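You operate a simulated robot arm through the tools that you are given. There is no shell and no other tool.

Carry out the task below with a simulated robot arm. There is one attempt and no reset: what you move stays moved.

Task
Wash brackets T and L together in the parts washer.
Fine: open the drawer again when the lamp goes out and leave them in it.

Only the result counts: the job must be done as asked and must still hold three seconds after the hand-in. Knocking over, shifting, dropping, spilling or breaking anything else fails it.

Robot
A 7-joint arm with a two-finger gripper, fixed in place. Base frame: the origin is on the floor under the middle of its stand, x ahead of it, y to its left, z up. Lengths are in m, angles in degrees, forces in N, time in s.
With the tool pointing down near the work surface it reaches from about 0.34 to 0.72 m from the base axis. Its first joint turns from -66.0 to 66.0 degrees. Payload 2.45 kg.
Tool frame: the origin (TCP) lies between the finger pads and is the grasp point; the fingertips stand 0.026 m ahead of it; z points along the fingers, y is the line along which they close. The gripper opens to 0.096 m; its body begins 0.069 m behind the TCP.
Orientation is that of the tool frame in the base frame, as a unit quaternion [x, y, z, w]. With the fingers straight down and closing along the base's y, the tool's x points along the base's -x, its y along +y and its z along -z.

Tools
- The arm moves only by the tool apply_moves. Its argument "series" is one flat list of numbers, 7 for each row, row after row: the closure, from 0 (fully open) to 1 (shut), then the shift along the base's x, y, z in m, then the turn, a rotation vector about the base's x, y, z in degrees. In form: [claw, x, y, z, ax, ay, az, claw, x, y, z, ax, ay, az, ...]. A call has 1 to 20 rows; each row shifts and turns the commanded pose from where the row before left it. A row lasts 0.2 s, in which the tool goes at most 0.05 m and 8.6 degrees; a call with a longer step from one row to the next is refused whole, and so is a gripper value outside its range. A pose out of reach is approached as far as the arm can. The call stops where the force on the tool passes 40 N (or 10 N more than at its start, if that is more) or the arm is blocked; 0.2 s more then pass. Each finger travels about 0.05 m/s and halts on what it meets, pressing with about 43 N; the grip force reading is that of the motor and also rises with nothing between the fingers. The clock runs only during rows and for 0.2 s after the last one: add rows that do not move to give the fingers time. It gives the time, the measured TCP pose, the force on the tool (base axes), the opening and the grip force at its end, in the units of the frame above (readings bear some noise), with the torque about the TCP (base axes, N m) and any sound that the robot's microphone picked up.
- Cameras (640 x 400 px; columns grow to the right, rows downward): "scene" is fixed at [0.1541, -0.3794, 1.4423]; the picture's right is [0.88, -0.47, 0.00], its down [-0.18, -0.34, -0.92] and it looks along [0.44, 0.81, -0.39] (base axes); focal length 326 px, centre (320, 200). "wrist" rides on the gripper at [0.082, 0.003, -0.098] in the tool frame; the picture's right is [-0.04, 1.00, 0.00], its down [-0.73, -0.03, -0.68] and it looks along [-0.68, -0.03, 0.73] (tool axes); focal length 256 px, centre (320, 200). There is no depth. A picture from a camera that has moved, and an enlarged one, comes with that camera's place and axes in the base frame and with its lens.
- grab_frame(camera): a new picture of that camera. No time passes.
- zoom(camera, box): a new picture of the part [left, top, right, bottom] of that camera's present view, enlarged. No time passes.
- hand_in(): hands the job in; it is judged then, once.

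Nothing tells you positions but the pictures and the camera data. Unless the task says otherwise, let go and move clear before handing in.

The tools are called after "Request:" as a command line: name --argument value ..., lists and objects as JSON in quotes. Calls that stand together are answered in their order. apply_moves: Moves the arm, as the interface text tells. Its arguments: {"type":"object","properties":{"series":{"type":"array","items":{"type":"number"}}},"required":["series"]} The other tools are called the same way: grab_frame (camera) takes a picture; zoom (camera, box) takes an enlarged picture of a part of a camera's view; hand_in () hands the job in.

At the start:

```text
t: 0.0
tool_pos: [0.4046, 0.0902, 1.3466]
ee_rot: [0.0, 1.0, 0.0, 0.0]
ft_force: [-0.6, 0.0, -0.9]
moment: [0.03, -0.02, -0.02]
grip_width: 0.0961
gripper_force: 0.1
```

scene: 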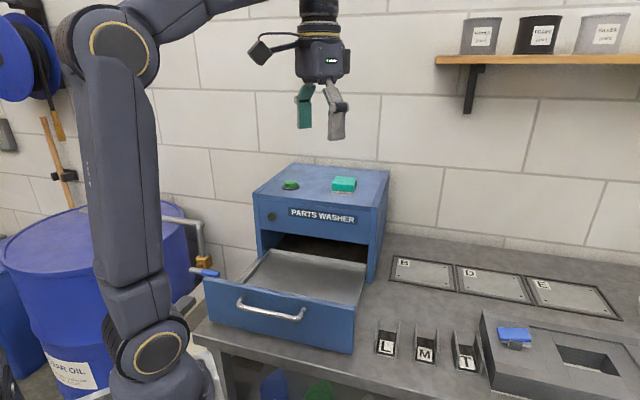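
wrist: 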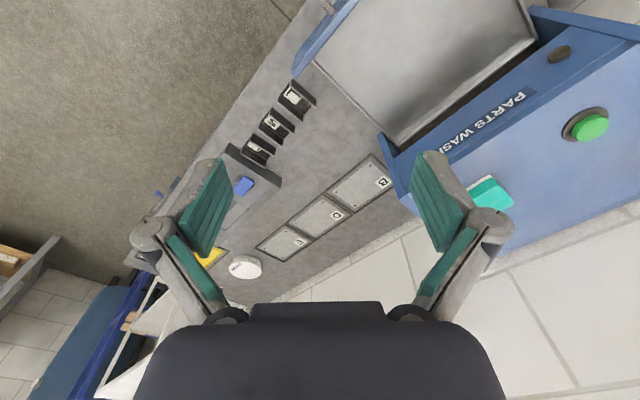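

I see a parts washer with its drawer open, three labelled brackets (L, M, T) on the bench to its right, and plates beyond. I'll look closer before moving.

Request:
zoom --camera "scene" --box '[340, 280, 500, 380]'

Request:
zoom --camera "scene" --box '[180, 150, 400, 360]'

Request:
zoom --camera "scene" --box '[460, 260, 640, 400]'

Request:
zoom --camera "wrist" --box '[200, 60, 360, 180]'

```text
4.00 times, centred on (420, 330) of scene
camera zoom: at [0.1541, -0.3794, 1.4423], right [0.88, -0.47, 0.0], down [-0.18, -0.34, -0.92], along [0.44, 0.81, -0.39], focal length 1303 px, centre (-80, -320)
```

zoom: 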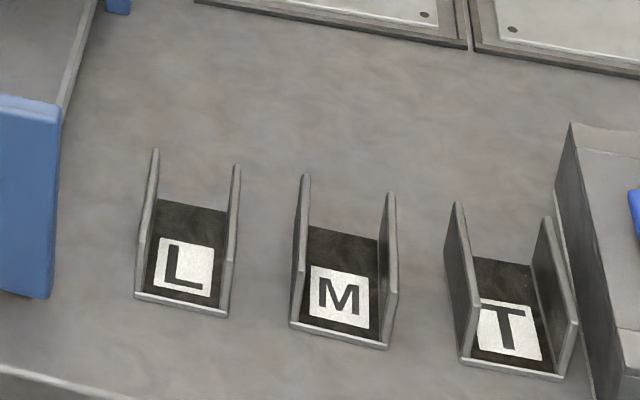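

```text
1.90 times, centred on (290, 255) of scene
camera zoom: at [0.1541, -0.3794, 1.4423], right [0.88, -0.47, 0.0], down [-0.18, -0.34, -0.92], along [0.44, 0.81, -0.39], focal length 620 px, centre (377, 95)
```

zoom: 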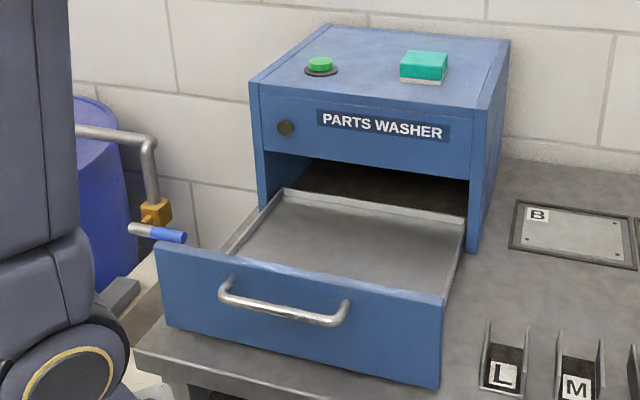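

```text
2.86 times, centred on (550, 330) of scene
camera zoom: at [0.1541, -0.3794, 1.4423], right [0.88, -0.47, 0.0], down [-0.18, -0.34, -0.92], along [0.44, 0.81, -0.39], focal length 931 px, centre (-337, -171)
```

zoom: 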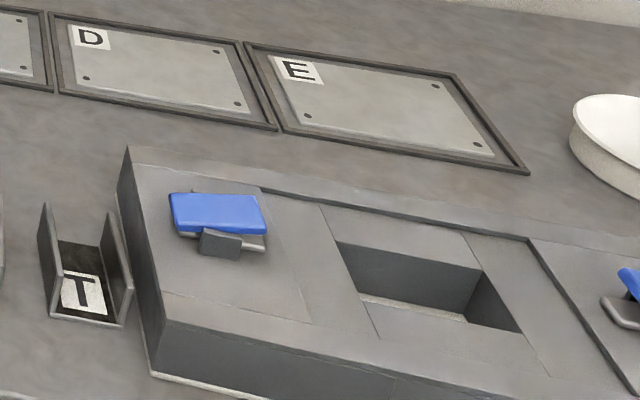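

```text
3.33 times, centred on (280, 120) of wrist
camera zoom: at [0.3209, 0.0934, 1.4452], right [0.04, 1.0, 0.0], down [0.73, -0.03, 0.68], along [0.68, -0.03, -0.73], focal length 853 px, centre (453, 467)
```

zoom: 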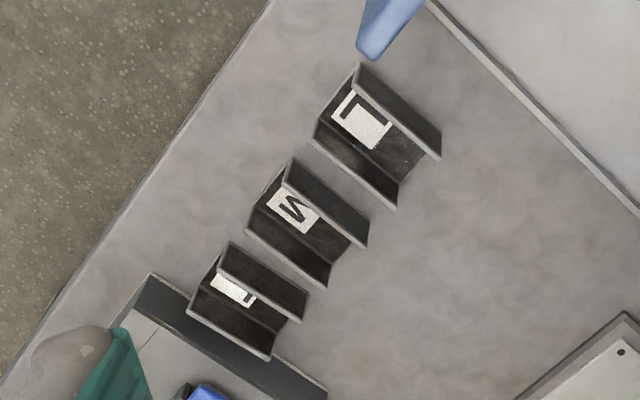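

The brackets look like small U-channels, at roughly L (0.54, 0.03), M (0.60, -0.03) and T (0.66, -0.09), with the bench near z = 0.85. Next I'll look at the washer's details.

Request:
zoom --camera "scene" --box '[240, 160, 400, 260]'

Request:
zoom --camera "scene" --box '[160, 200, 280, 320]'

Request:
zoom --camera "wrist" --box '[290, 0, 640, 220]'

Request:
zoom --camera "scene" --box '[240, 260, 380, 360]'

```text
4.00 times, centred on (320, 210) of scene
camera zoom: at [0.1541, -0.3794, 1.4423], right [0.88, -0.47, 0.0], down [-0.18, -0.34, -0.92], along [0.44, 0.81, -0.39], focal length 1303 px, centre (320, 160)
```

zoom: 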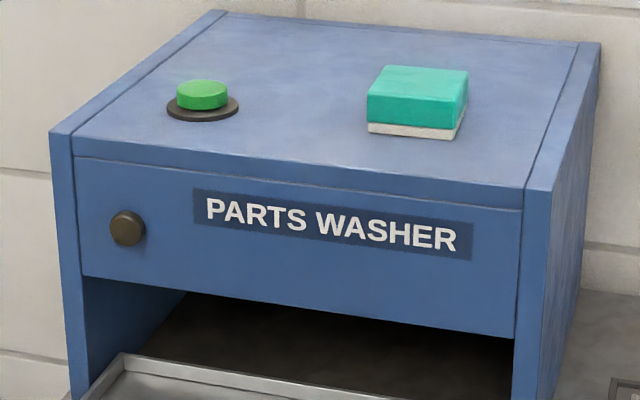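

```text
3.33 times, centred on (220, 260) of scene
camera zoom: at [0.1541, -0.3794, 1.4423], right [0.88, -0.47, 0.0], down [-0.18, -0.34, -0.92], along [0.44, 0.81, -0.39], focal length 1086 px, centre (653, 0)
```

zoom: 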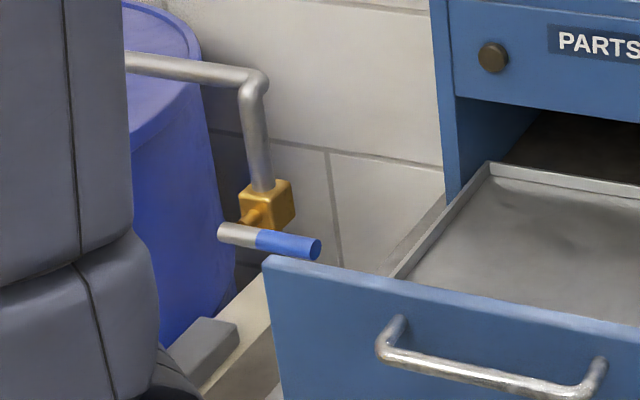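

```text
1.82 times, centred on (465, 110) of wrist
camera zoom: at [0.3209, 0.0934, 1.4452], right [0.04, 1.0, 0.0], down [0.73, -0.03, 0.68], along [0.68, -0.03, -0.73], focal length 465 px, centre (56, 364)
```

zoom: 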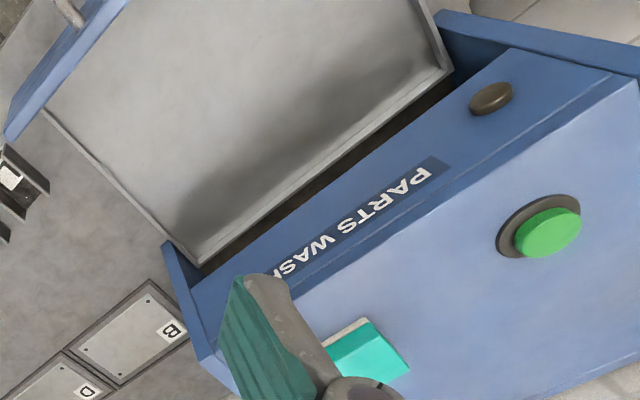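

```text
4.00 times, centred on (310, 310) of scene
camera zoom: at [0.1541, -0.3794, 1.4423], right [0.88, -0.47, 0.0], down [-0.18, -0.34, -0.92], along [0.44, 0.81, -0.39], focal length 1303 px, centre (360, -240)
```

zoom: 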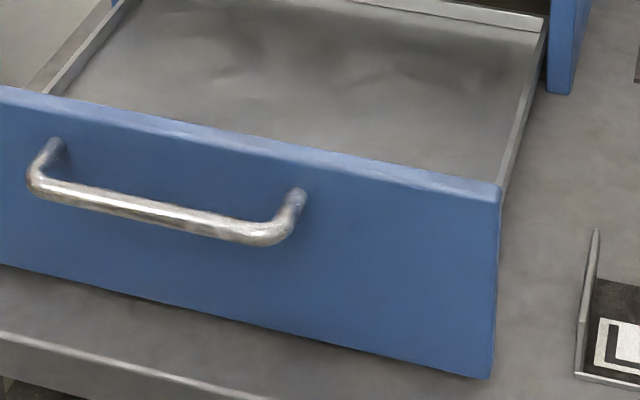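

I place the lamp at about (0.43, 0.44, 1.03), the green button at (0.50, 0.46, 1.12), and the brackets turned roughly 45° to the base axes. I'll move down partway over the brackets for a closer look.

Request:
apply_moves --series '[0, 0.016, -0.018, -0.04, 0, 0, 0, 0, 0.016, -0.018, -0.04, 0, 0, 0, 0, 0.016, -0.018, -0.04, 0, 0, 0, 0, 0.016, -0.018, -0.04, 0, 0, 0, 0, 0.016, -0.018, -0.04, 0, 0, 0]'

Request:
grab_frame --camera "wrist"

Request:
grab_frame --camera "scene"

```text
t: 1.2
tool_pos: [0.4858, -0.0014, 1.1479]
ee_rot: [0.0, 1.0, 0.0, 0.0]
ft_force: [0.3, -1.0, 0.7]
moment: [-0.03, 0.03, 0.02]
grip_width: 0.096
gripper_force: 0.1
```

```text
taken
camera wrist: at [0.4026, 0.0025, 1.2455], right [0.04, 1.0, 0.0], down [0.73, -0.03, 0.68], along [0.68, -0.03, -0.73], focal length 256 px, centre (320, 200)
```

wrist: 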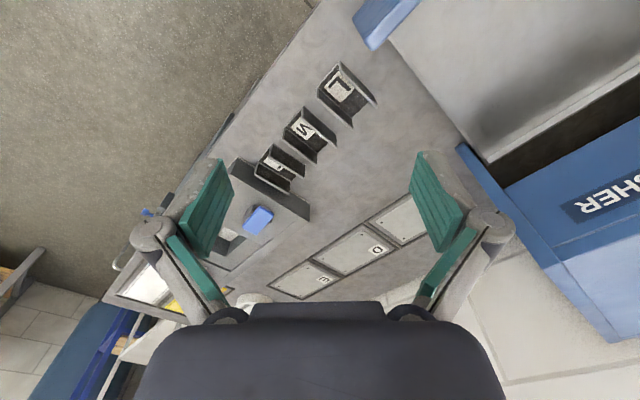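

```text
taken
```

scene: 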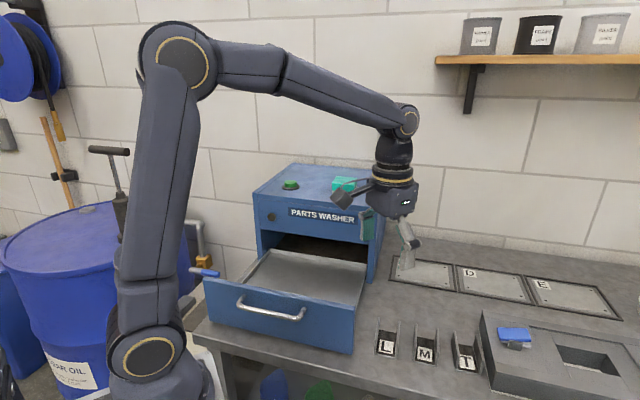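

The camera is now closer and the brackets show clearly at the top of the wrist view. I'll zoom in to measure their pose and spacing.

Request:
zoom --camera "wrist" --box '[220, 40, 400, 220]'

Request:
zoom --camera "wrist" --box '[250, 130, 330, 210]'

Request:
zoom --camera "scene" --box '[430, 310, 510, 380]'

Request:
zoom --camera "scene" --box '[365, 305, 445, 375]'

```text
2.22 times, centred on (310, 130) of wrist
camera zoom: at [0.4026, 0.0025, 1.2455], right [0.04, 1.0, 0.0], down [0.73, -0.03, 0.68], along [0.68, -0.03, -0.73], focal length 569 px, centre (342, 356)
```

zoom: 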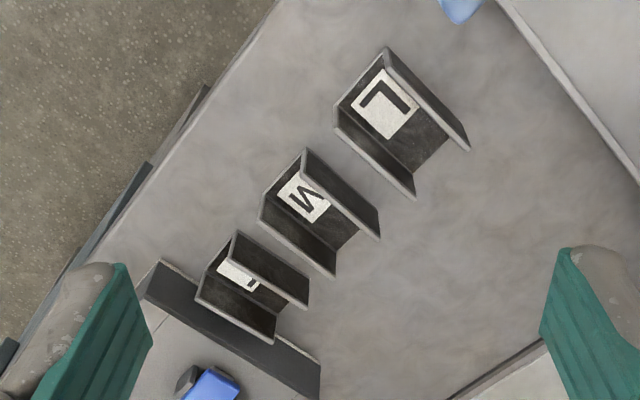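

```text
5.00 times, centred on (290, 170) of wrist
camera zoom: at [0.4026, 0.0025, 1.2455], right [0.04, 1.0, 0.0], down [0.73, -0.03, 0.68], along [0.68, -0.03, -0.73], focal length 1280 px, centre (470, 350)
```

zoom: 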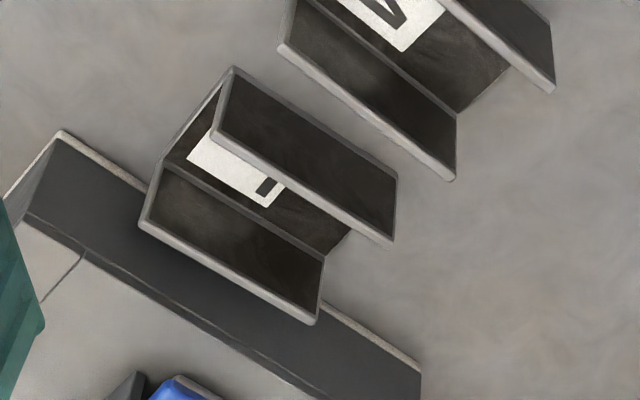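

```text
5.71 times, centred on (470, 345) of scene
camera zoom: at [0.1541, -0.3794, 1.4423], right [0.88, -0.47, 0.0], down [-0.18, -0.34, -0.92], along [0.44, 0.81, -0.39], focal length 1862 px, centre (-537, -629)
```

zoom: 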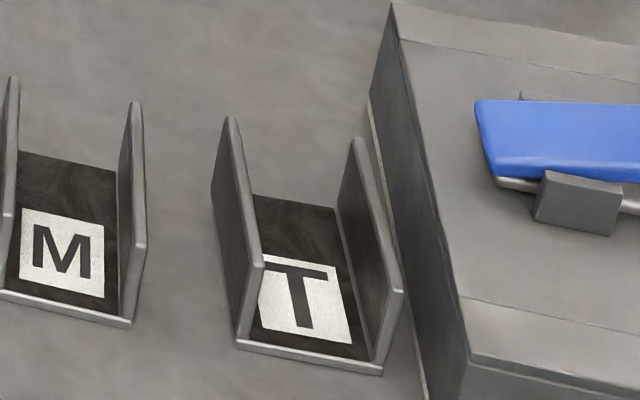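

```text
5.71 times, centred on (405, 340) of scene
camera zoom: at [0.1541, -0.3794, 1.4423], right [0.88, -0.47, 0.0], down [-0.18, -0.34, -0.92], along [0.44, 0.81, -0.39], focal length 1862 px, centre (-166, -600)
```

zoom: 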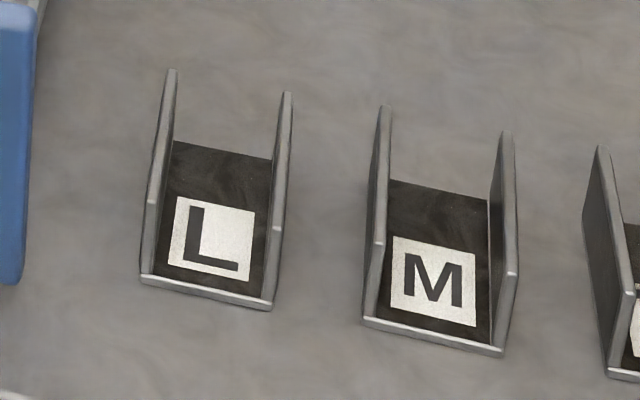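

T's walls are about 0.04 high and 0.07 long, running at roughly 49° in the base frame, with M's wall about 0.04 m to its left and the fixture only about 0.015 m to its right. I'll turn the gripper to match, part-close it, and move over T's left wall to pinch that wall.

Request:
apply_moves --series '[0.3, 0.0278, -0.0105, -0.0205, 0, 0, 8.1, 0.5, 0.0278, -0.0105, -0.0205, 0, 0, 8.1, 0.7, 0.0278, -0.0105, -0.0205, 0, 0, 8.1, 0.74, 0.0278, -0.0105, -0.0205, 0, 0, 8.1, 0.74, 0.0278, -0.0105, -0.0205, 0, 0, 8.1, 0.74, 0.0278, -0.0105, -0.0205, 0, 0, 8.1, 0.74, 0, 0, 0, 0, 0, 0]'

Request:
grab_frame --camera "wrist"

Request:
grab_frame --camera "scene"

```text
t: 2.8
tool_pos: [0.651, -0.0639, 1.0245]
ee_rot: [-0.413, 0.911, 0.001, -0.001]
ft_force: [-0.2, 0.1, 0.4]
moment: [0.01, 0.0, 0.0]
grip_width: 0.0251
gripper_force: 0.1
```

```text
taken
camera wrist: at [0.5938, -0.1215, 1.1225], right [-0.72, 0.69, 0.0], down [0.51, 0.53, 0.68], along [0.47, 0.49, -0.73], focal length 256 px, centre (320, 200)
```

wrist: 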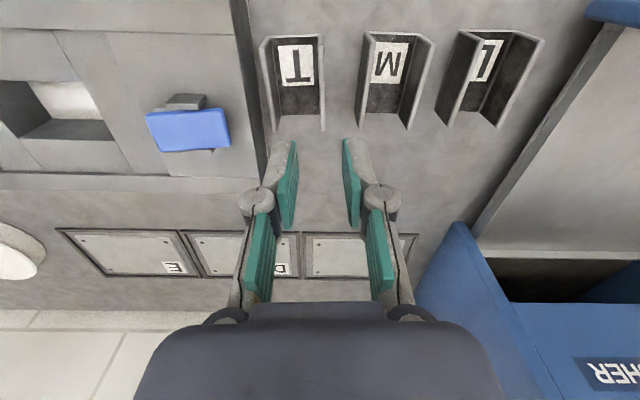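

```text
taken
```

scene: 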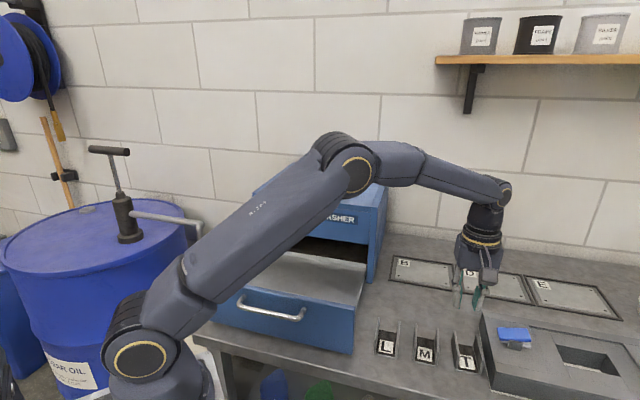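

I'm above T with the fingers about 25 mm apart, and the blue-handled valve turns out to be on the oil drum's pump line, so I'll leave it alone. I'll zoom in to check how the fingers line up with T's left wall.

Request:
zoom --camera "wrist" --box '[240, 20, 400, 160]'

Request:
zoom --camera "scene" --box '[420, 230, 520, 380]'

Request:
zoom --camera "wrist" --box '[210, 130, 430, 310]'

```text
2.86 times, centred on (320, 90) of wrist
camera zoom: at [0.5938, -0.1215, 1.1225], right [-0.72, 0.69, 0.0], down [0.51, 0.53, 0.68], along [0.47, 0.49, -0.73], focal length 731 px, centre (320, 514)
```

zoom: 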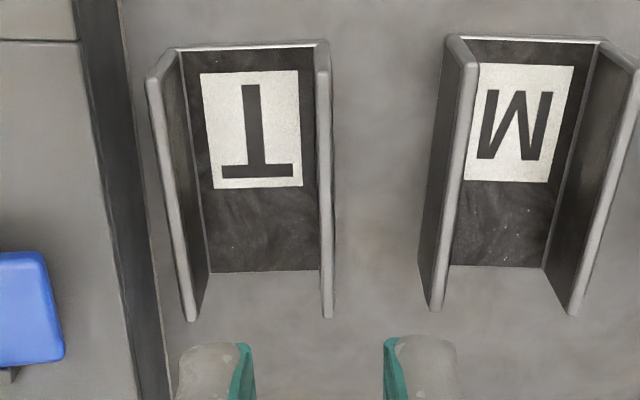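

```text
2.67 times, centred on (470, 305) of scene
camera zoom: at [0.1541, -0.3794, 1.4423], right [0.88, -0.47, 0.0], down [-0.18, -0.34, -0.92], along [0.44, 0.81, -0.39], focal length 869 px, centre (-80, -80)
```

zoom: 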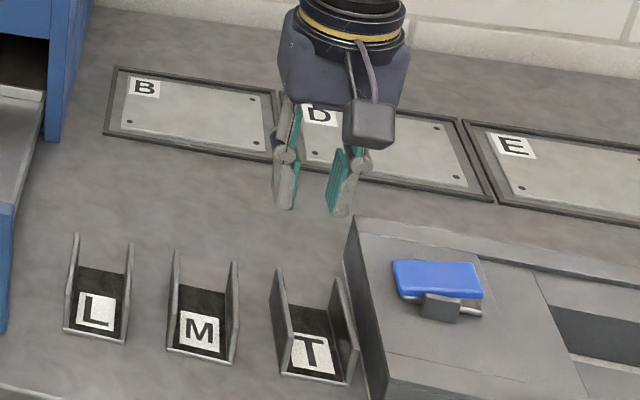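

```text
2.22 times, centred on (320, 220) of wrist
camera zoom: at [0.5938, -0.1215, 1.1225], right [-0.72, 0.69, 0.0], down [0.51, 0.53, 0.68], along [0.47, 0.49, -0.73], focal length 569 px, centre (320, 156)
```

zoom: 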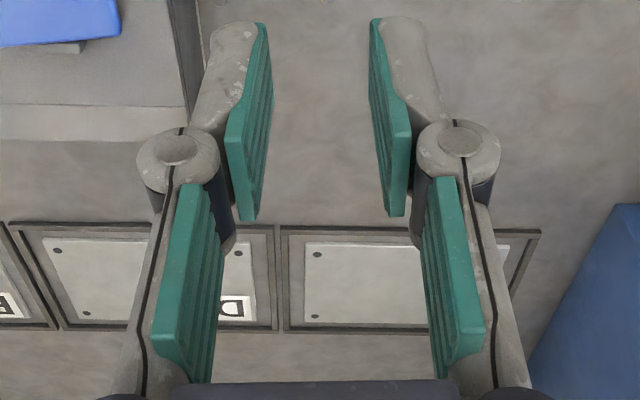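

The fingers straddle T's left wall to within about 1–2 mm, with roughly 12 mm clear on each side. I'll descend and close on the wall.

Request:
apply_moves --series '[0.74, -0.001, -0.001, -0.04, 0, 0, 0, 0.74, -0.001, -0.001, -0.04, 0, 0, 0, 0.74, 0, 0, -0.03, 0, 0, 0, 0.74, 0, 0, -0.012, 0, 0, 0, 0.74, 0, 0, -0.007, 0, 0, 0, 0.74, 0, 0, 0, 0, 0, 0]'

Request:
grab_frame --camera "wrist"

Request:
zoom --camera "scene" --box '[420, 280, 520, 380]'

```text
t: 4.2
tool_pos: [0.6482, -0.065, 0.8966]
ee_rot: [-0.412, 0.911, 0.001, 0.0]
ft_force: [-0.3, -0.2, -0.1]
moment: [0.01, 0.02, -0.03]
grip_width: 0.025
gripper_force: 0.1
```

```text
taken
camera wrist: at [0.5901, -0.1238, 0.9942], right [-0.72, 0.69, 0.0], down [0.51, 0.53, 0.68], along [0.47, 0.49, -0.73], focal length 256 px, centre (320, 200)
```

wrist: 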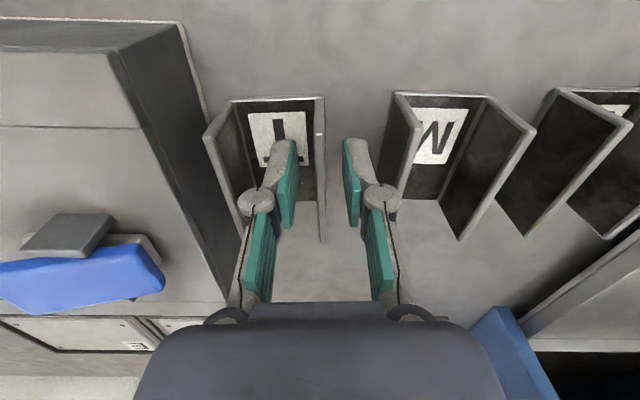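

```text
4.00 times, centred on (470, 330) of scene
camera zoom: at [0.1541, -0.3794, 1.4423], right [0.88, -0.47, 0.0], down [-0.18, -0.34, -0.92], along [0.44, 0.81, -0.39], focal length 1303 px, centre (-280, -320)
```

zoom: 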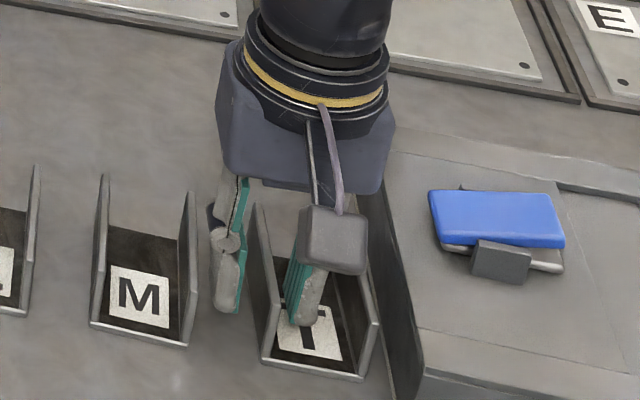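

The fingers are down on either side of T's left wall and clear of M and the fixture. I'll close and lift slightly to confirm the grip.

Request:
apply_moves --series '[0.9, 0, 0, 0, 0, 0, 0, 1, 0, 0, 0, 0, 0, 0, 1, 0, 0, 0, 0, 0, 0, 1, 0, 0, 0, 0, 0, 0, 1, 0, 0, 0.01, 0, 0, 0, 1, 0, 0, 0.02, 0, 0, 0, 1, 0, 0, 0, 0, 0, 0]'

Request:
grab_frame --camera "wrist"

Request:
zoom --camera "scene" --box '[420, 280, 520, 380]'

```text
t: 5.8
tool_pos: [0.6495, -0.0654, 0.9258]
ee_rot: [-0.411, 0.911, -0.001, 0.0]
ft_force: [0.3, -0.3, -3.3]
moment: [0.04, 0.04, 0.01]
grip_width: 0.0062
gripper_force: 32.9
```

```text
taken
camera wrist: at [0.5914, -0.1245, 1.0243], right [-0.72, 0.69, 0.0], down [0.51, 0.53, 0.68], along [0.47, 0.49, -0.73], focal length 256 px, centre (320, 200)
```

wrist: 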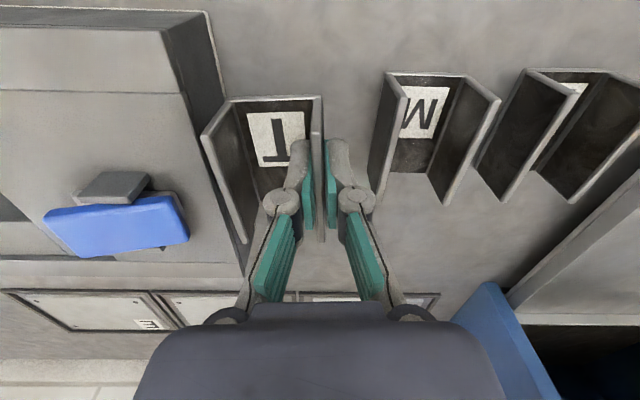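

```text
4.00 times, centred on (470, 330) of scene
camera zoom: at [0.1542, -0.3794, 1.4423], right [0.88, -0.47, 0.0], down [-0.18, -0.34, -0.92], along [0.44, 0.81, -0.39], focal length 1303 px, centre (-280, -320)
```

zoom: 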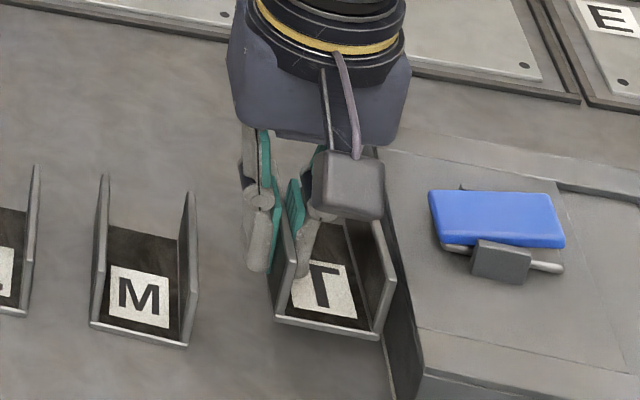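

T is held: the wall is about 6 mm thick, the load about 3.3 N, and it's clear of the bench. I'll lift it high and carry it over the open drawer, staying above the drawer front.

Request:
apply_moves --series '[1, 0, 0, 0.03, 0, 0, 0, 1, 0, 0, 0.045, 0, 0, 0, 1, 0, 0, 0.045, 0, 0, 0, 1, 0, 0, 0.045, 0, 0, 0, 1, -0.0202, 0.0338, 0.003, 0, 0, -0.45, 1, -0.0202, 0.0338, 0.003, 0, 0, -0.45, 1, -0.0202, 0.0338, 0.003, 0, 0, -0.45, 1, -0.0202, 0.0338, 0.003, 0, 0, -0.45, 1, -0.0202, 0.0338, 0.003, 0, 0, -0.45, 1, -0.0202, 0.0338, 0.003, 0, 0, -0.45, 1, -0.0202, 0.0338, 0.003, 0, 0, -0.45, 1, -0.0202, 0.0338, 0.003, 0, 0, -0.45, 1, 0, 0, 0, 0, 0, 0]'

Request:
grab_frame --camera "wrist"

Request:
grab_frame --camera "scene"

```text
t: 8.6
tool_pos: [0.4868, 0.2065, 1.1127]
ee_rot: [-0.384, 0.923, 0.0, 0.0]
ft_force: [0.7, -0.1, -2.5]
moment: [0.07, 0.08, 0.0]
grip_width: 0.006
gripper_force: 33.0
```

```text
taken
camera wrist: at [0.4254, 0.151, 1.2117], right [-0.68, 0.74, 0.0], down [0.54, 0.5, 0.68], along [0.5, 0.46, -0.73], focal length 256 px, centre (320, 200)
```

wrist: 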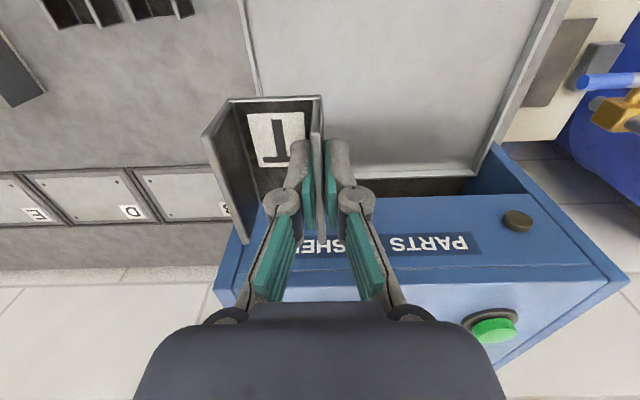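

```text
taken
```

scene: 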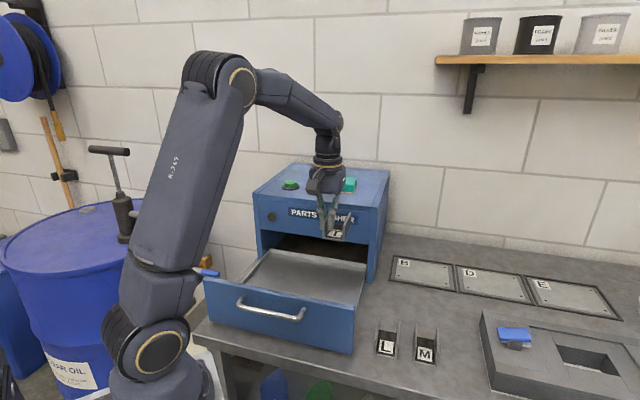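

The tray rim is at about z = 0.91, with the tray spanning roughly 0.28 m across and T hanging over its right half. I'll lower it in stages and watch the force for contact.

Request:
apply_moves --series '[1, 0, 0, -0.04, 0, 0, 0, 1, 0, 0, -0.04, 0, 0, 0, 1, 0, 0, -0.04, 0, 0, 0, 1, 0, 0, -0.03, 0, 0, 0, 1, 0, 0, 0, 0, 0, 0]'

Request:
grab_frame --camera "wrist"

Request:
zoom --camera "scene" --box '[240, 180, 400, 320]'

```text
t: 9.8
tool_pos: [0.4863, 0.2082, 0.9644]
ee_rot: [-0.383, 0.924, 0.0, 0.001]
ft_force: [0.1, 0.0, -3.2]
moment: [0.03, 0.04, -0.03]
grip_width: 0.0062
gripper_force: 32.7
```

```text
taken
camera wrist: at [0.4245, 0.1525, 1.0635], right [-0.68, 0.73, 0.0], down [0.54, 0.5, 0.68], along [0.5, 0.46, -0.73], focal length 256 px, centre (320, 200)
```

wrist: 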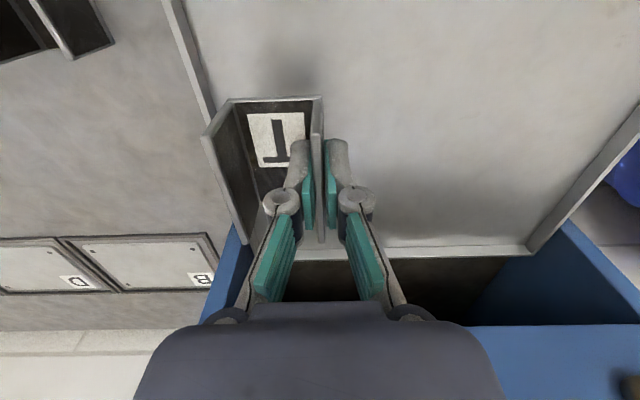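

```text
2.86 times, centred on (320, 250) of scene
camera zoom: at [0.1542, -0.3794, 1.4423], right [0.88, -0.47, 0.0], down [-0.18, -0.34, -0.92], along [0.44, 0.81, -0.39], focal length 931 px, centre (320, 57)
```

zoom: 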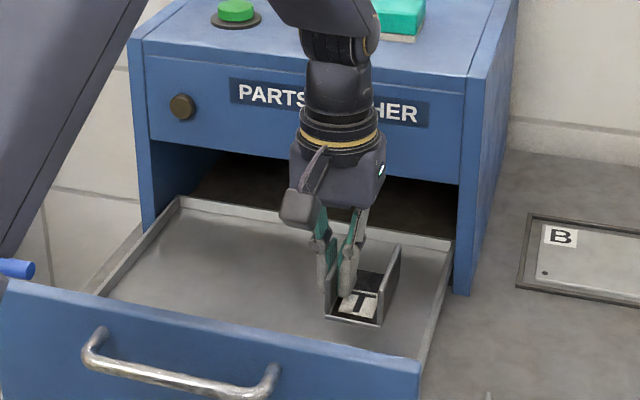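

T is inside the rim outline and still above the tray floor. I'll keep lowering in small steps.

Request:
apply_moves --series '[1, 0, 0, -0.015, 0, 0, 0, 1, 0, 0, -0.008, 0, 0, 0, 1, 0, 0, 0, 0, 0, 0]'

Request:
zoom --camera "scene" --box '[290, 240, 370, 310]'

Request:
zoom --camera "wrist" --box '[180, 60, 360, 260]'

```text
t: 10.6
tool_pos: [0.4879, 0.206, 0.9414]
ee_rot: [-0.382, 0.924, 0.0, 0.0]
ft_force: [0.5, -0.4, -2.6]
moment: [0.07, 0.05, -0.01]
grip_width: 0.0058
gripper_force: 33.1
```

```text
5.71 times, centred on (330, 275) of scene
camera zoom: at [0.1542, -0.3794, 1.4423], right [0.88, -0.47, 0.0], down [-0.18, -0.34, -0.92], along [0.44, 0.81, -0.39], focal length 1862 px, centre (263, -229)
```

zoom: 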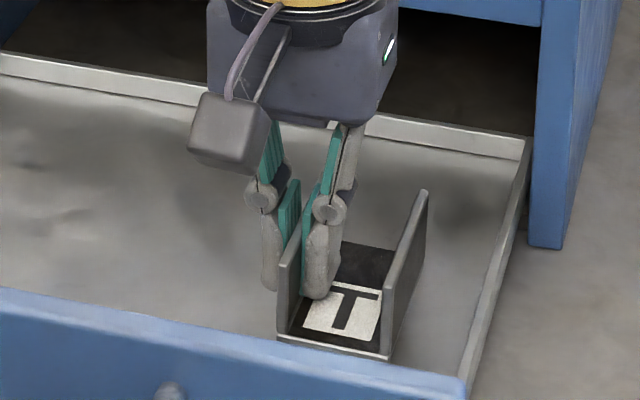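

```text
2.00 times, centred on (270, 160) of wrist
camera zoom: at [0.426, 0.1512, 1.0391], right [-0.68, 0.73, 0.0], down [0.54, 0.5, 0.68], along [0.5, 0.46, -0.73], focal length 512 px, centre (420, 280)
```

zoom: 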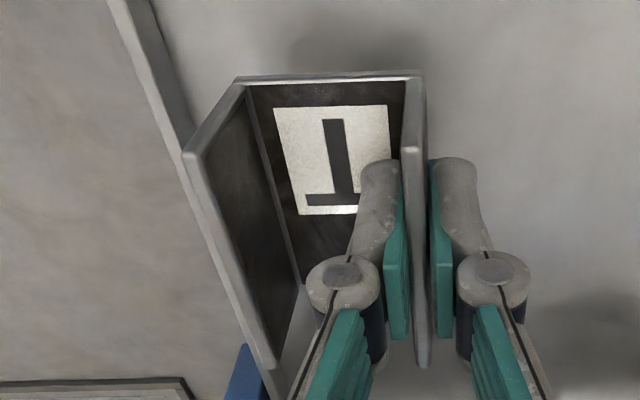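

There's no contact yet, with T's base at about z = 0.905. I'll go down another centimetre.

Request:
apply_moves --series '[1, 0, 0, -0.006, 0, 0, 0, 1, 0, 0, -0.004, 0, 0, 0, 1, 0, 0, 0, 0, 0, 0]'

Request:
zoom --camera "scene" --box '[290, 240, 370, 310]'

```text
t: 11.4
tool_pos: [0.4863, 0.206, 0.9312]
ee_rot: [-0.383, 0.924, -0.001, 0.0]
ft_force: [-0.6, -0.2, -3.4]
moment: [0.04, 0.09, 0.0]
grip_width: 0.006
gripper_force: 33.1
```

```text
5.71 times, centred on (330, 275) of scene
camera zoom: at [0.1542, -0.3794, 1.4423], right [0.88, -0.47, 0.0], down [-0.18, -0.34, -0.92], along [0.44, 0.81, -0.39], focal length 1862 px, centre (263, -229)
```

zoom: 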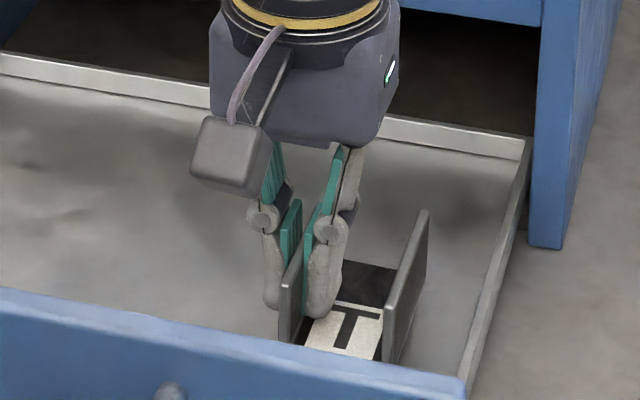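

Still no contact, so I'll continue in 5 mm steps.

Request:
apply_moves --series '[1, 0, 0, -0.005, 0, 0, 0, 1, 0, 0, 0, 0, 0, 0]'

Request:
zoom --camera "scene" --box '[290, 240, 370, 310]'

```text
t: 12.0
tool_pos: [0.4884, 0.2053, 0.925]
ee_rot: [-0.383, 0.924, 0.0, 0.0]
ft_force: [-0.1, -0.6, -3.4]
moment: [-0.01, 0.06, 0.02]
grip_width: 0.0061
gripper_force: 33.5
```

```text
5.71 times, centred on (330, 275) of scene
camera zoom: at [0.1542, -0.3794, 1.4423], right [0.88, -0.47, 0.0], down [-0.18, -0.34, -0.92], along [0.44, 0.81, -0.39], focal length 1862 px, centre (263, -229)
```

zoom: 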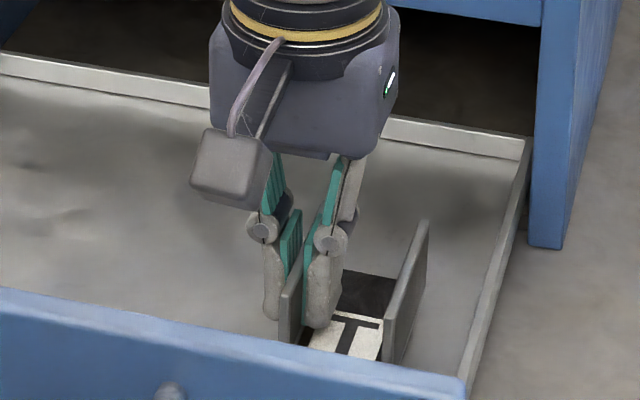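

Request:
apply_moves --series '[1, 0, 0, -0.005, 0, 0, 0, 1, 0, 0, 0, 0, 0, 0]'

Request:
zoom --camera "wrist" --box '[180, 60, 360, 260]'

```text
t: 12.6
tool_pos: [0.4873, 0.2052, 0.9207]
ee_rot: [-0.383, 0.924, -0.001, 0.0]
ft_force: [0.9, -0.2, -2.9]
moment: [0.04, 0.06, -0.03]
grip_width: 0.0058
gripper_force: 33.2
```

```text
2.00 times, centred on (270, 160) of wrist
camera zoom: at [0.4258, 0.1503, 1.0187], right [-0.68, 0.73, 0.0], down [0.54, 0.5, 0.68], along [0.5, 0.46, -0.73], focal length 512 px, centre (420, 280)
```

zoom: 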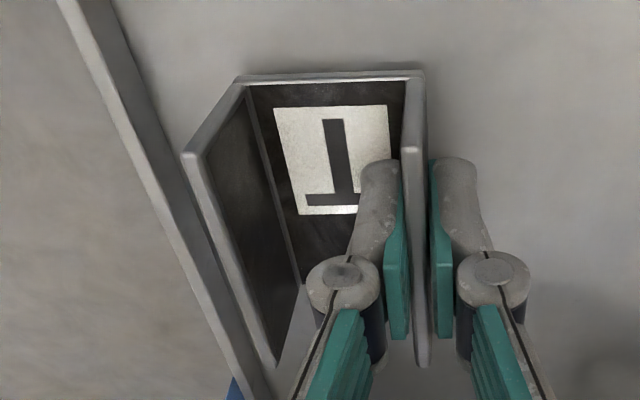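

T's base is at about z = 0.884 and its shadow shows it nearly touching. I'll take smaller steps now.

Request:
apply_moves --series '[1, 0, 0, -0.004, 0, 0, 0, 1, 0, 0, 0, 0, 0, 0]'

Request:
zoom --camera "wrist" --box '[180, 60, 360, 260]'

```text
t: 13.2
tool_pos: [0.4869, 0.2053, 0.9164]
ee_rot: [-0.383, 0.924, 0.0, 0.0]
ft_force: [-0.2, -0.4, -0.6]
moment: [0.02, -0.07, 0.03]
grip_width: 0.0059
gripper_force: 33.2
```

```text
2.00 times, centred on (270, 160) of wrist
camera zoom: at [0.4251, 0.1503, 1.0152], right [-0.68, 0.73, 0.0], down [0.54, 0.5, 0.68], along [0.5, 0.46, -0.73], focal length 512 px, centre (420, 280)
```

zoom: 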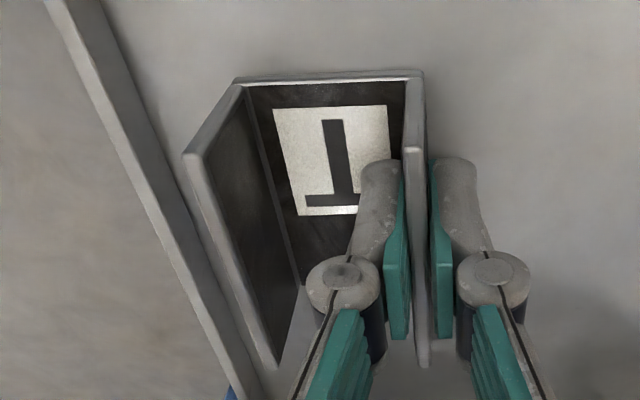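

The load has dropped from 3 N to 0.6 N, so T is resting on the tray at about z = 0.88. I'll settle it a touch more and open the fingers.

Request:
apply_moves --series '[1, 0, 0, -0.001, 0, 0, 0, 0.95, 0, 0, 0, 0, 0, 0, 0.85, 0, 0, 0, 0, 0, 0, 0.76, 0, 0, 0, 0, 0, 0, 0.74, 0, 0, 0, 0, 0, 0]'

Request:
grab_frame --camera "wrist"

Request:
zoom --camera "scene" --box '[290, 240, 370, 310]'

```text
t: 14.4
tool_pos: [0.4873, 0.2045, 0.9168]
ee_rot: [-0.383, 0.924, 0.0, -0.001]
ft_force: [0.6, -0.9, -0.4]
moment: [-0.01, 0.01, 0.0]
grip_width: 0.0251
gripper_force: 0.0
```

```text
taken
camera wrist: at [0.4253, 0.1504, 1.0142], right [-0.68, 0.73, 0.0], down [0.54, 0.5, 0.68], along [0.5, 0.46, -0.73], focal length 256 px, centre (320, 200)
```

wrist: 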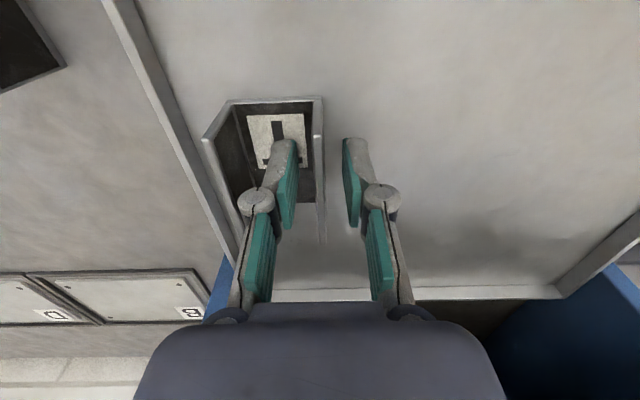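

```text
5.71 times, centred on (330, 275) of scene
camera zoom: at [0.1541, -0.3794, 1.4423], right [0.88, -0.47, 0.0], down [-0.18, -0.34, -0.92], along [0.44, 0.81, -0.39], focal length 1862 px, centre (263, -229)
```

zoom: 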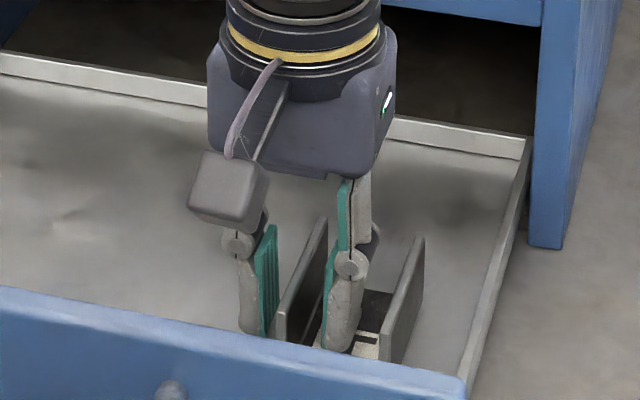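

T is standing free in the tray. I'll rise straight up, then move over L and aim at its right wall, which keeps the gripper body well away from the drawer front.

Request:
apply_moves --series '[0.74, 0, 0, 0.03, 0, 0, 0, 0.74, 0, 0, 0.045, 0, 0, 0, 0.74, 0, 0, 0.045, 0, 0, 0, 0.74, 0, 0, 0.045, 0, 0, 0, 0.74, 0, 0, 0.035, 0, 0, 0, 0.8, 0.0145, -0.0378, -0.0174, 0, 0, 0.1, 0.8, 0.0145, -0.0378, -0.0174, 0, 0, 0.1, 0.8, 0.0145, -0.0378, -0.0174, 0, 0, 0.1, 0.8, 0.0145, -0.0378, -0.0174, 0, 0, 0.1, 0.8, 0.0145, -0.0378, -0.0174, 0, 0, 0.1, 0.8, 0, 0, 0, 0, 0, 0]'

Request:
grab_frame --camera "wrist"

Request:
zoom --camera "wrist" --box '[220, 0, 420, 160]'

Request:
grab_frame --camera "scene"

```text
t: 16.8
tool_pos: [0.5598, 0.0162, 1.0261]
ee_rot: [-0.386, 0.922, 0.001, 0.0]
ft_force: [-0.2, 0.2, 0.5]
moment: [0.0, 0.05, -0.01]
grip_width: 0.0195
gripper_force: 0.1
```

```text
taken
camera wrist: at [0.4979, -0.0387, 1.1244], right [-0.68, 0.73, 0.0], down [0.53, 0.5, 0.68], along [0.5, 0.47, -0.73], focal length 256 px, centre (320, 200)
```

wrist: 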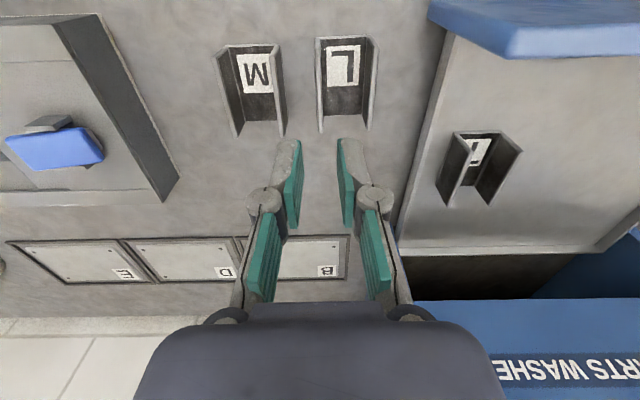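

```text
2.50 times, centred on (320, 80) of wrist
camera zoom: at [0.4979, -0.0387, 1.1244], right [-0.68, 0.73, 0.0], down [0.53, 0.5, 0.68], along [0.5, 0.47, -0.73], focal length 640 px, centre (320, 500)
```

zoom: 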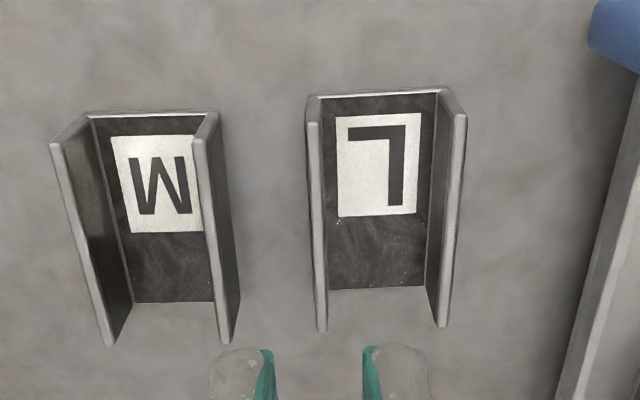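

```text
taken
```

scene: 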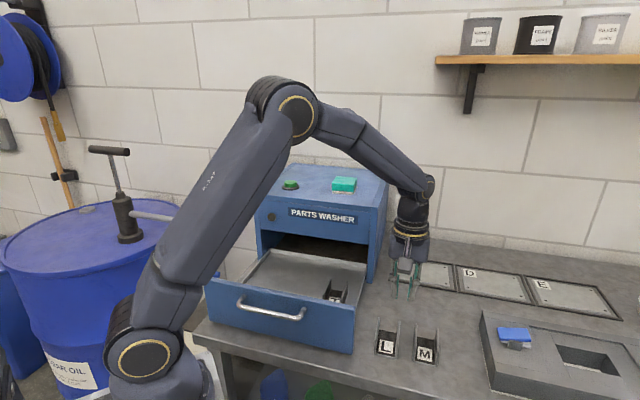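

The gripper is over L's right wall, off by about 2 mm, with around 8 mm to spare beside M. I'll correct the offset and descend.

Request:
apply_moves --series '[0.8, 0.0013, -0.0013, -0.04, 0, 0, 0, 0.8, 0, 0, -0.04, 0, 0, 0, 0.8, 0, 0, -0.03, 0, 0, 0, 0.8, 0, 0, -0.012, 0, 0, 0, 0.8, 0, 0, -0.007, 0, 0, 0, 0.8, 0, 0, 0, 0, 0, 0]'

Request:
grab_frame --camera "wrist"

Request:
zoom --camera "scene" --box '[350, 280, 450, 380]'

```text
t: 18.2
tool_pos: [0.5604, 0.0152, 0.8995]
ee_rot: [-0.387, 0.922, 0.0, 0.0]
ft_force: [0.3, -0.4, 0.2]
moment: [-0.02, -0.01, 0.01]
grip_width: 0.019
gripper_force: 0.1
```

```text
taken
camera wrist: at [0.4997, -0.0399, 0.9971], right [-0.68, 0.73, 0.0], down [0.53, 0.5, 0.68], along [0.5, 0.46, -0.73], focal length 256 px, centre (320, 200)
```

wrist: 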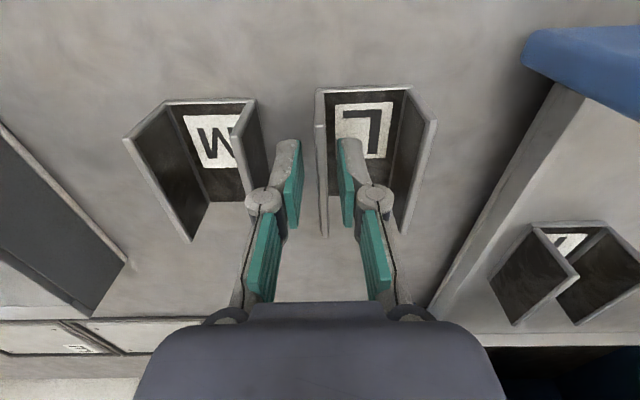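

```text
4.00 times, centred on (400, 330) of scene
camera zoom: at [0.1541, -0.3794, 1.4423], right [0.88, -0.47, 0.0], down [-0.18, -0.34, -0.92], along [0.44, 0.81, -0.39], focal length 1303 px, centre (0, -320)
```

zoom: 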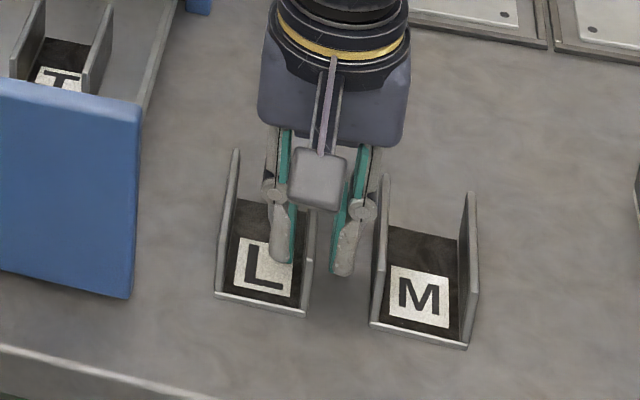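

The fingers straddle L's right wall and are clear of M. I'll close, check the grip, and lift.

Request:
apply_moves --series '[0.8, 0, 0, -0.002, 0, 0, 0, 0.9, 0, 0, 0, 0, 0, 0, 1, 0, 0, 0, 0, 0, 0, 1, 0, 0, 0, 0, 0, 0, 1, 0, 0, 0, 0, 0, 0, 1, 0, 0, 0.01, 0, 0, 0, 1, 0, 0, 0.02, 0, 0, 0, 1, 0, 0, 0, 0, 0, 0]'

Request:
grab_frame --camera "wrist"

Request:
zoom --camera "scene" --box '[350, 280, 450, 380]'

```text
t: 20.0
tool_pos: [0.5607, 0.0147, 0.9268]
ee_rot: [-0.386, 0.922, 0.001, 0.0]
ft_force: [0.4, 0.2, -3.7]
moment: [-0.05, -0.05, -0.02]
grip_width: 0.0063
gripper_force: 32.9
```

```text
taken
camera wrist: at [0.4991, -0.0407, 1.0261], right [-0.68, 0.73, 0.0], down [0.54, 0.5, 0.68], along [0.49, 0.47, -0.73], focal length 256 px, centre (320, 200)
```

wrist: 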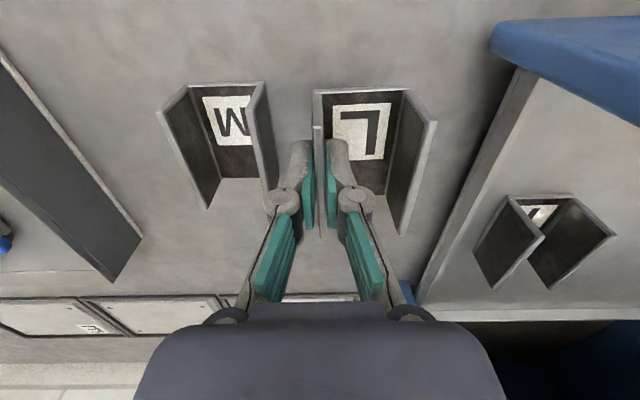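

```text
4.00 times, centred on (400, 330) of scene
camera zoom: at [0.1542, -0.3794, 1.4423], right [0.88, -0.47, 0.0], down [-0.18, -0.34, -0.92], along [0.44, 0.81, -0.39], focal length 1303 px, centre (0, -320)
```

zoom: 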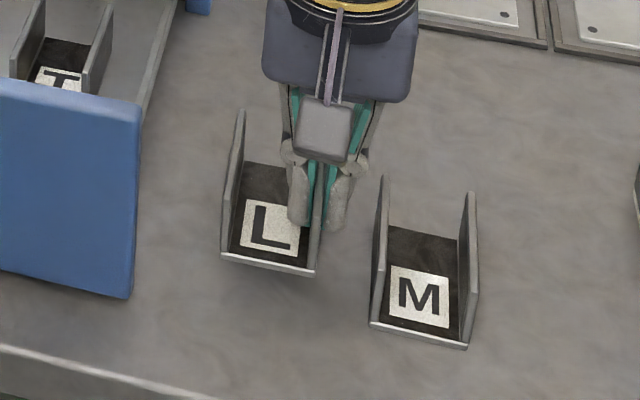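

L is held with a similar load and M hasn't moved. I'll lift it, carry it over the tray to the left of T, and begin lowering.

Request:
apply_moves --series '[1, 0, 0, 0.04, 0, 0, 0, 1, 0, 0, 0.045, 0, 0, 0, 1, 0, 0, 0.045, 0, 0, 0, 1, 0, 0, 0.045, 0, 0, 0, 1, -0.0195, 0.0363, 0.001, 0, 0, 0, 1, -0.0195, 0.0363, 0.001, 0, 0, 0, 1, -0.0195, 0.0363, 0.001, 0, 0, 0, 1, -0.0195, 0.0363, 0.001, 0, 0, 0, 1, -0.0195, 0.0363, 0.001, 0, 0, 0, 1, -0.0195, 0.0363, 0.001, 0, 0, 0, 1, -0.0195, 0.0363, 0.001, 0, 0, 0, 1, 0, 0, 0, 0, 0, 0]'

Request:
grab_frame --camera "wrist"

Request:
grab_frame --camera "scene"

```text
t: 22.6
tool_pos: [0.4238, 0.2684, 1.1104]
ee_rot: [-0.387, 0.922, -0.001, 0.0]
ft_force: [0.7, -0.5, -3.8]
moment: [-0.08, -0.06, 0.02]
grip_width: 0.006
gripper_force: 33.1
```

```text
taken
camera wrist: at [0.362, 0.2131, 1.2085], right [-0.68, 0.73, 0.0], down [0.54, 0.5, 0.68], along [0.49, 0.46, -0.73], focal length 256 px, centre (320, 200)
```

wrist: 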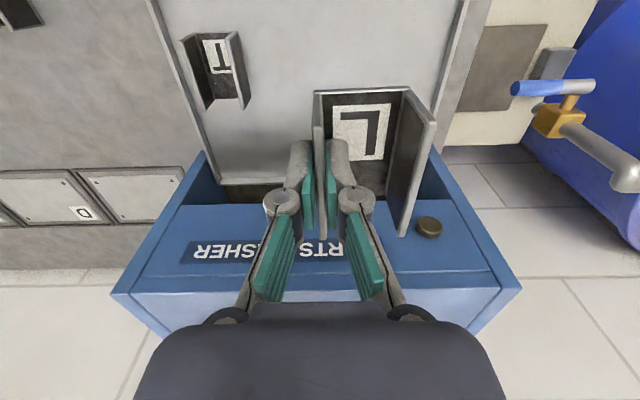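

```text
taken
```

scene: 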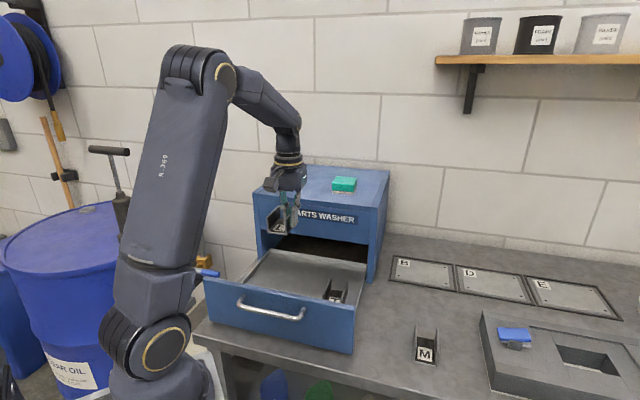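

L is over the tray with a clear gap to T. I'll lower it to just above the known floor height.

Request:
apply_moves --series '[1, 0, 0, -0.045, 0, 0, 0, 1, 0, 0, -0.045, 0, 0, 0, 1, 0, 0, -0.045, 0, 0, 0, 1, 0, 0, -0.03, 0, 0, 0, 1, 0, 0, -0.015, 0, 0, 0, 1, 0, 0, -0.006, 0, 0, 0, 1, 0, 0, 0, 0, 0, 0]'

Request:
grab_frame --camera "wrist"

Request:
zoom --camera "scene" --box '[240, 200, 380, 320]'

```text
t: 24.2
tool_pos: [0.4222, 0.269, 0.925]
ee_rot: [-0.387, 0.922, 0.001, 0.0]
ft_force: [0.3, -0.6, -2.7]
moment: [-0.07, -0.01, 0.0]
grip_width: 0.0057
gripper_force: 32.9
```

```text
taken
camera wrist: at [0.3623, 0.2129, 1.0219], right [-0.68, 0.73, 0.0], down [0.54, 0.5, 0.68], along [0.49, 0.46, -0.73], focal length 256 px, centre (320, 200)
```

wrist: 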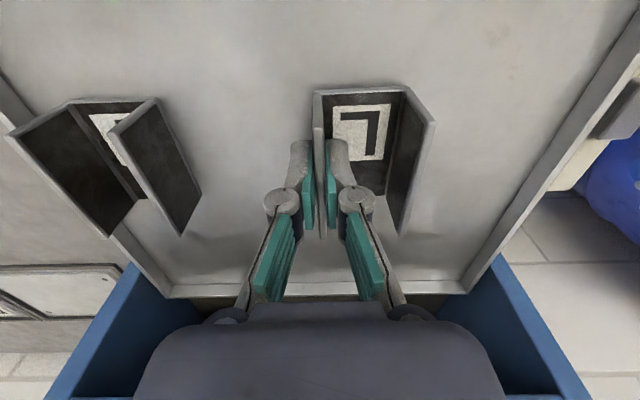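

```text
3.33 times, centred on (310, 260) of scene
camera zoom: at [0.1541, -0.3794, 1.4423], right [0.88, -0.47, 0.0], down [-0.18, -0.34, -0.92], along [0.44, 0.81, -0.39], focal length 1086 px, centre (353, 0)
```

zoom: 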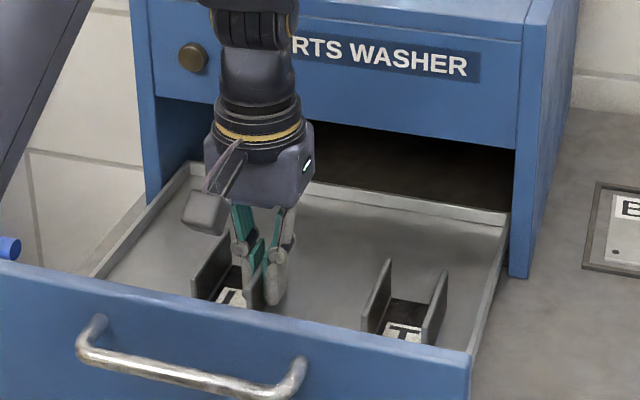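

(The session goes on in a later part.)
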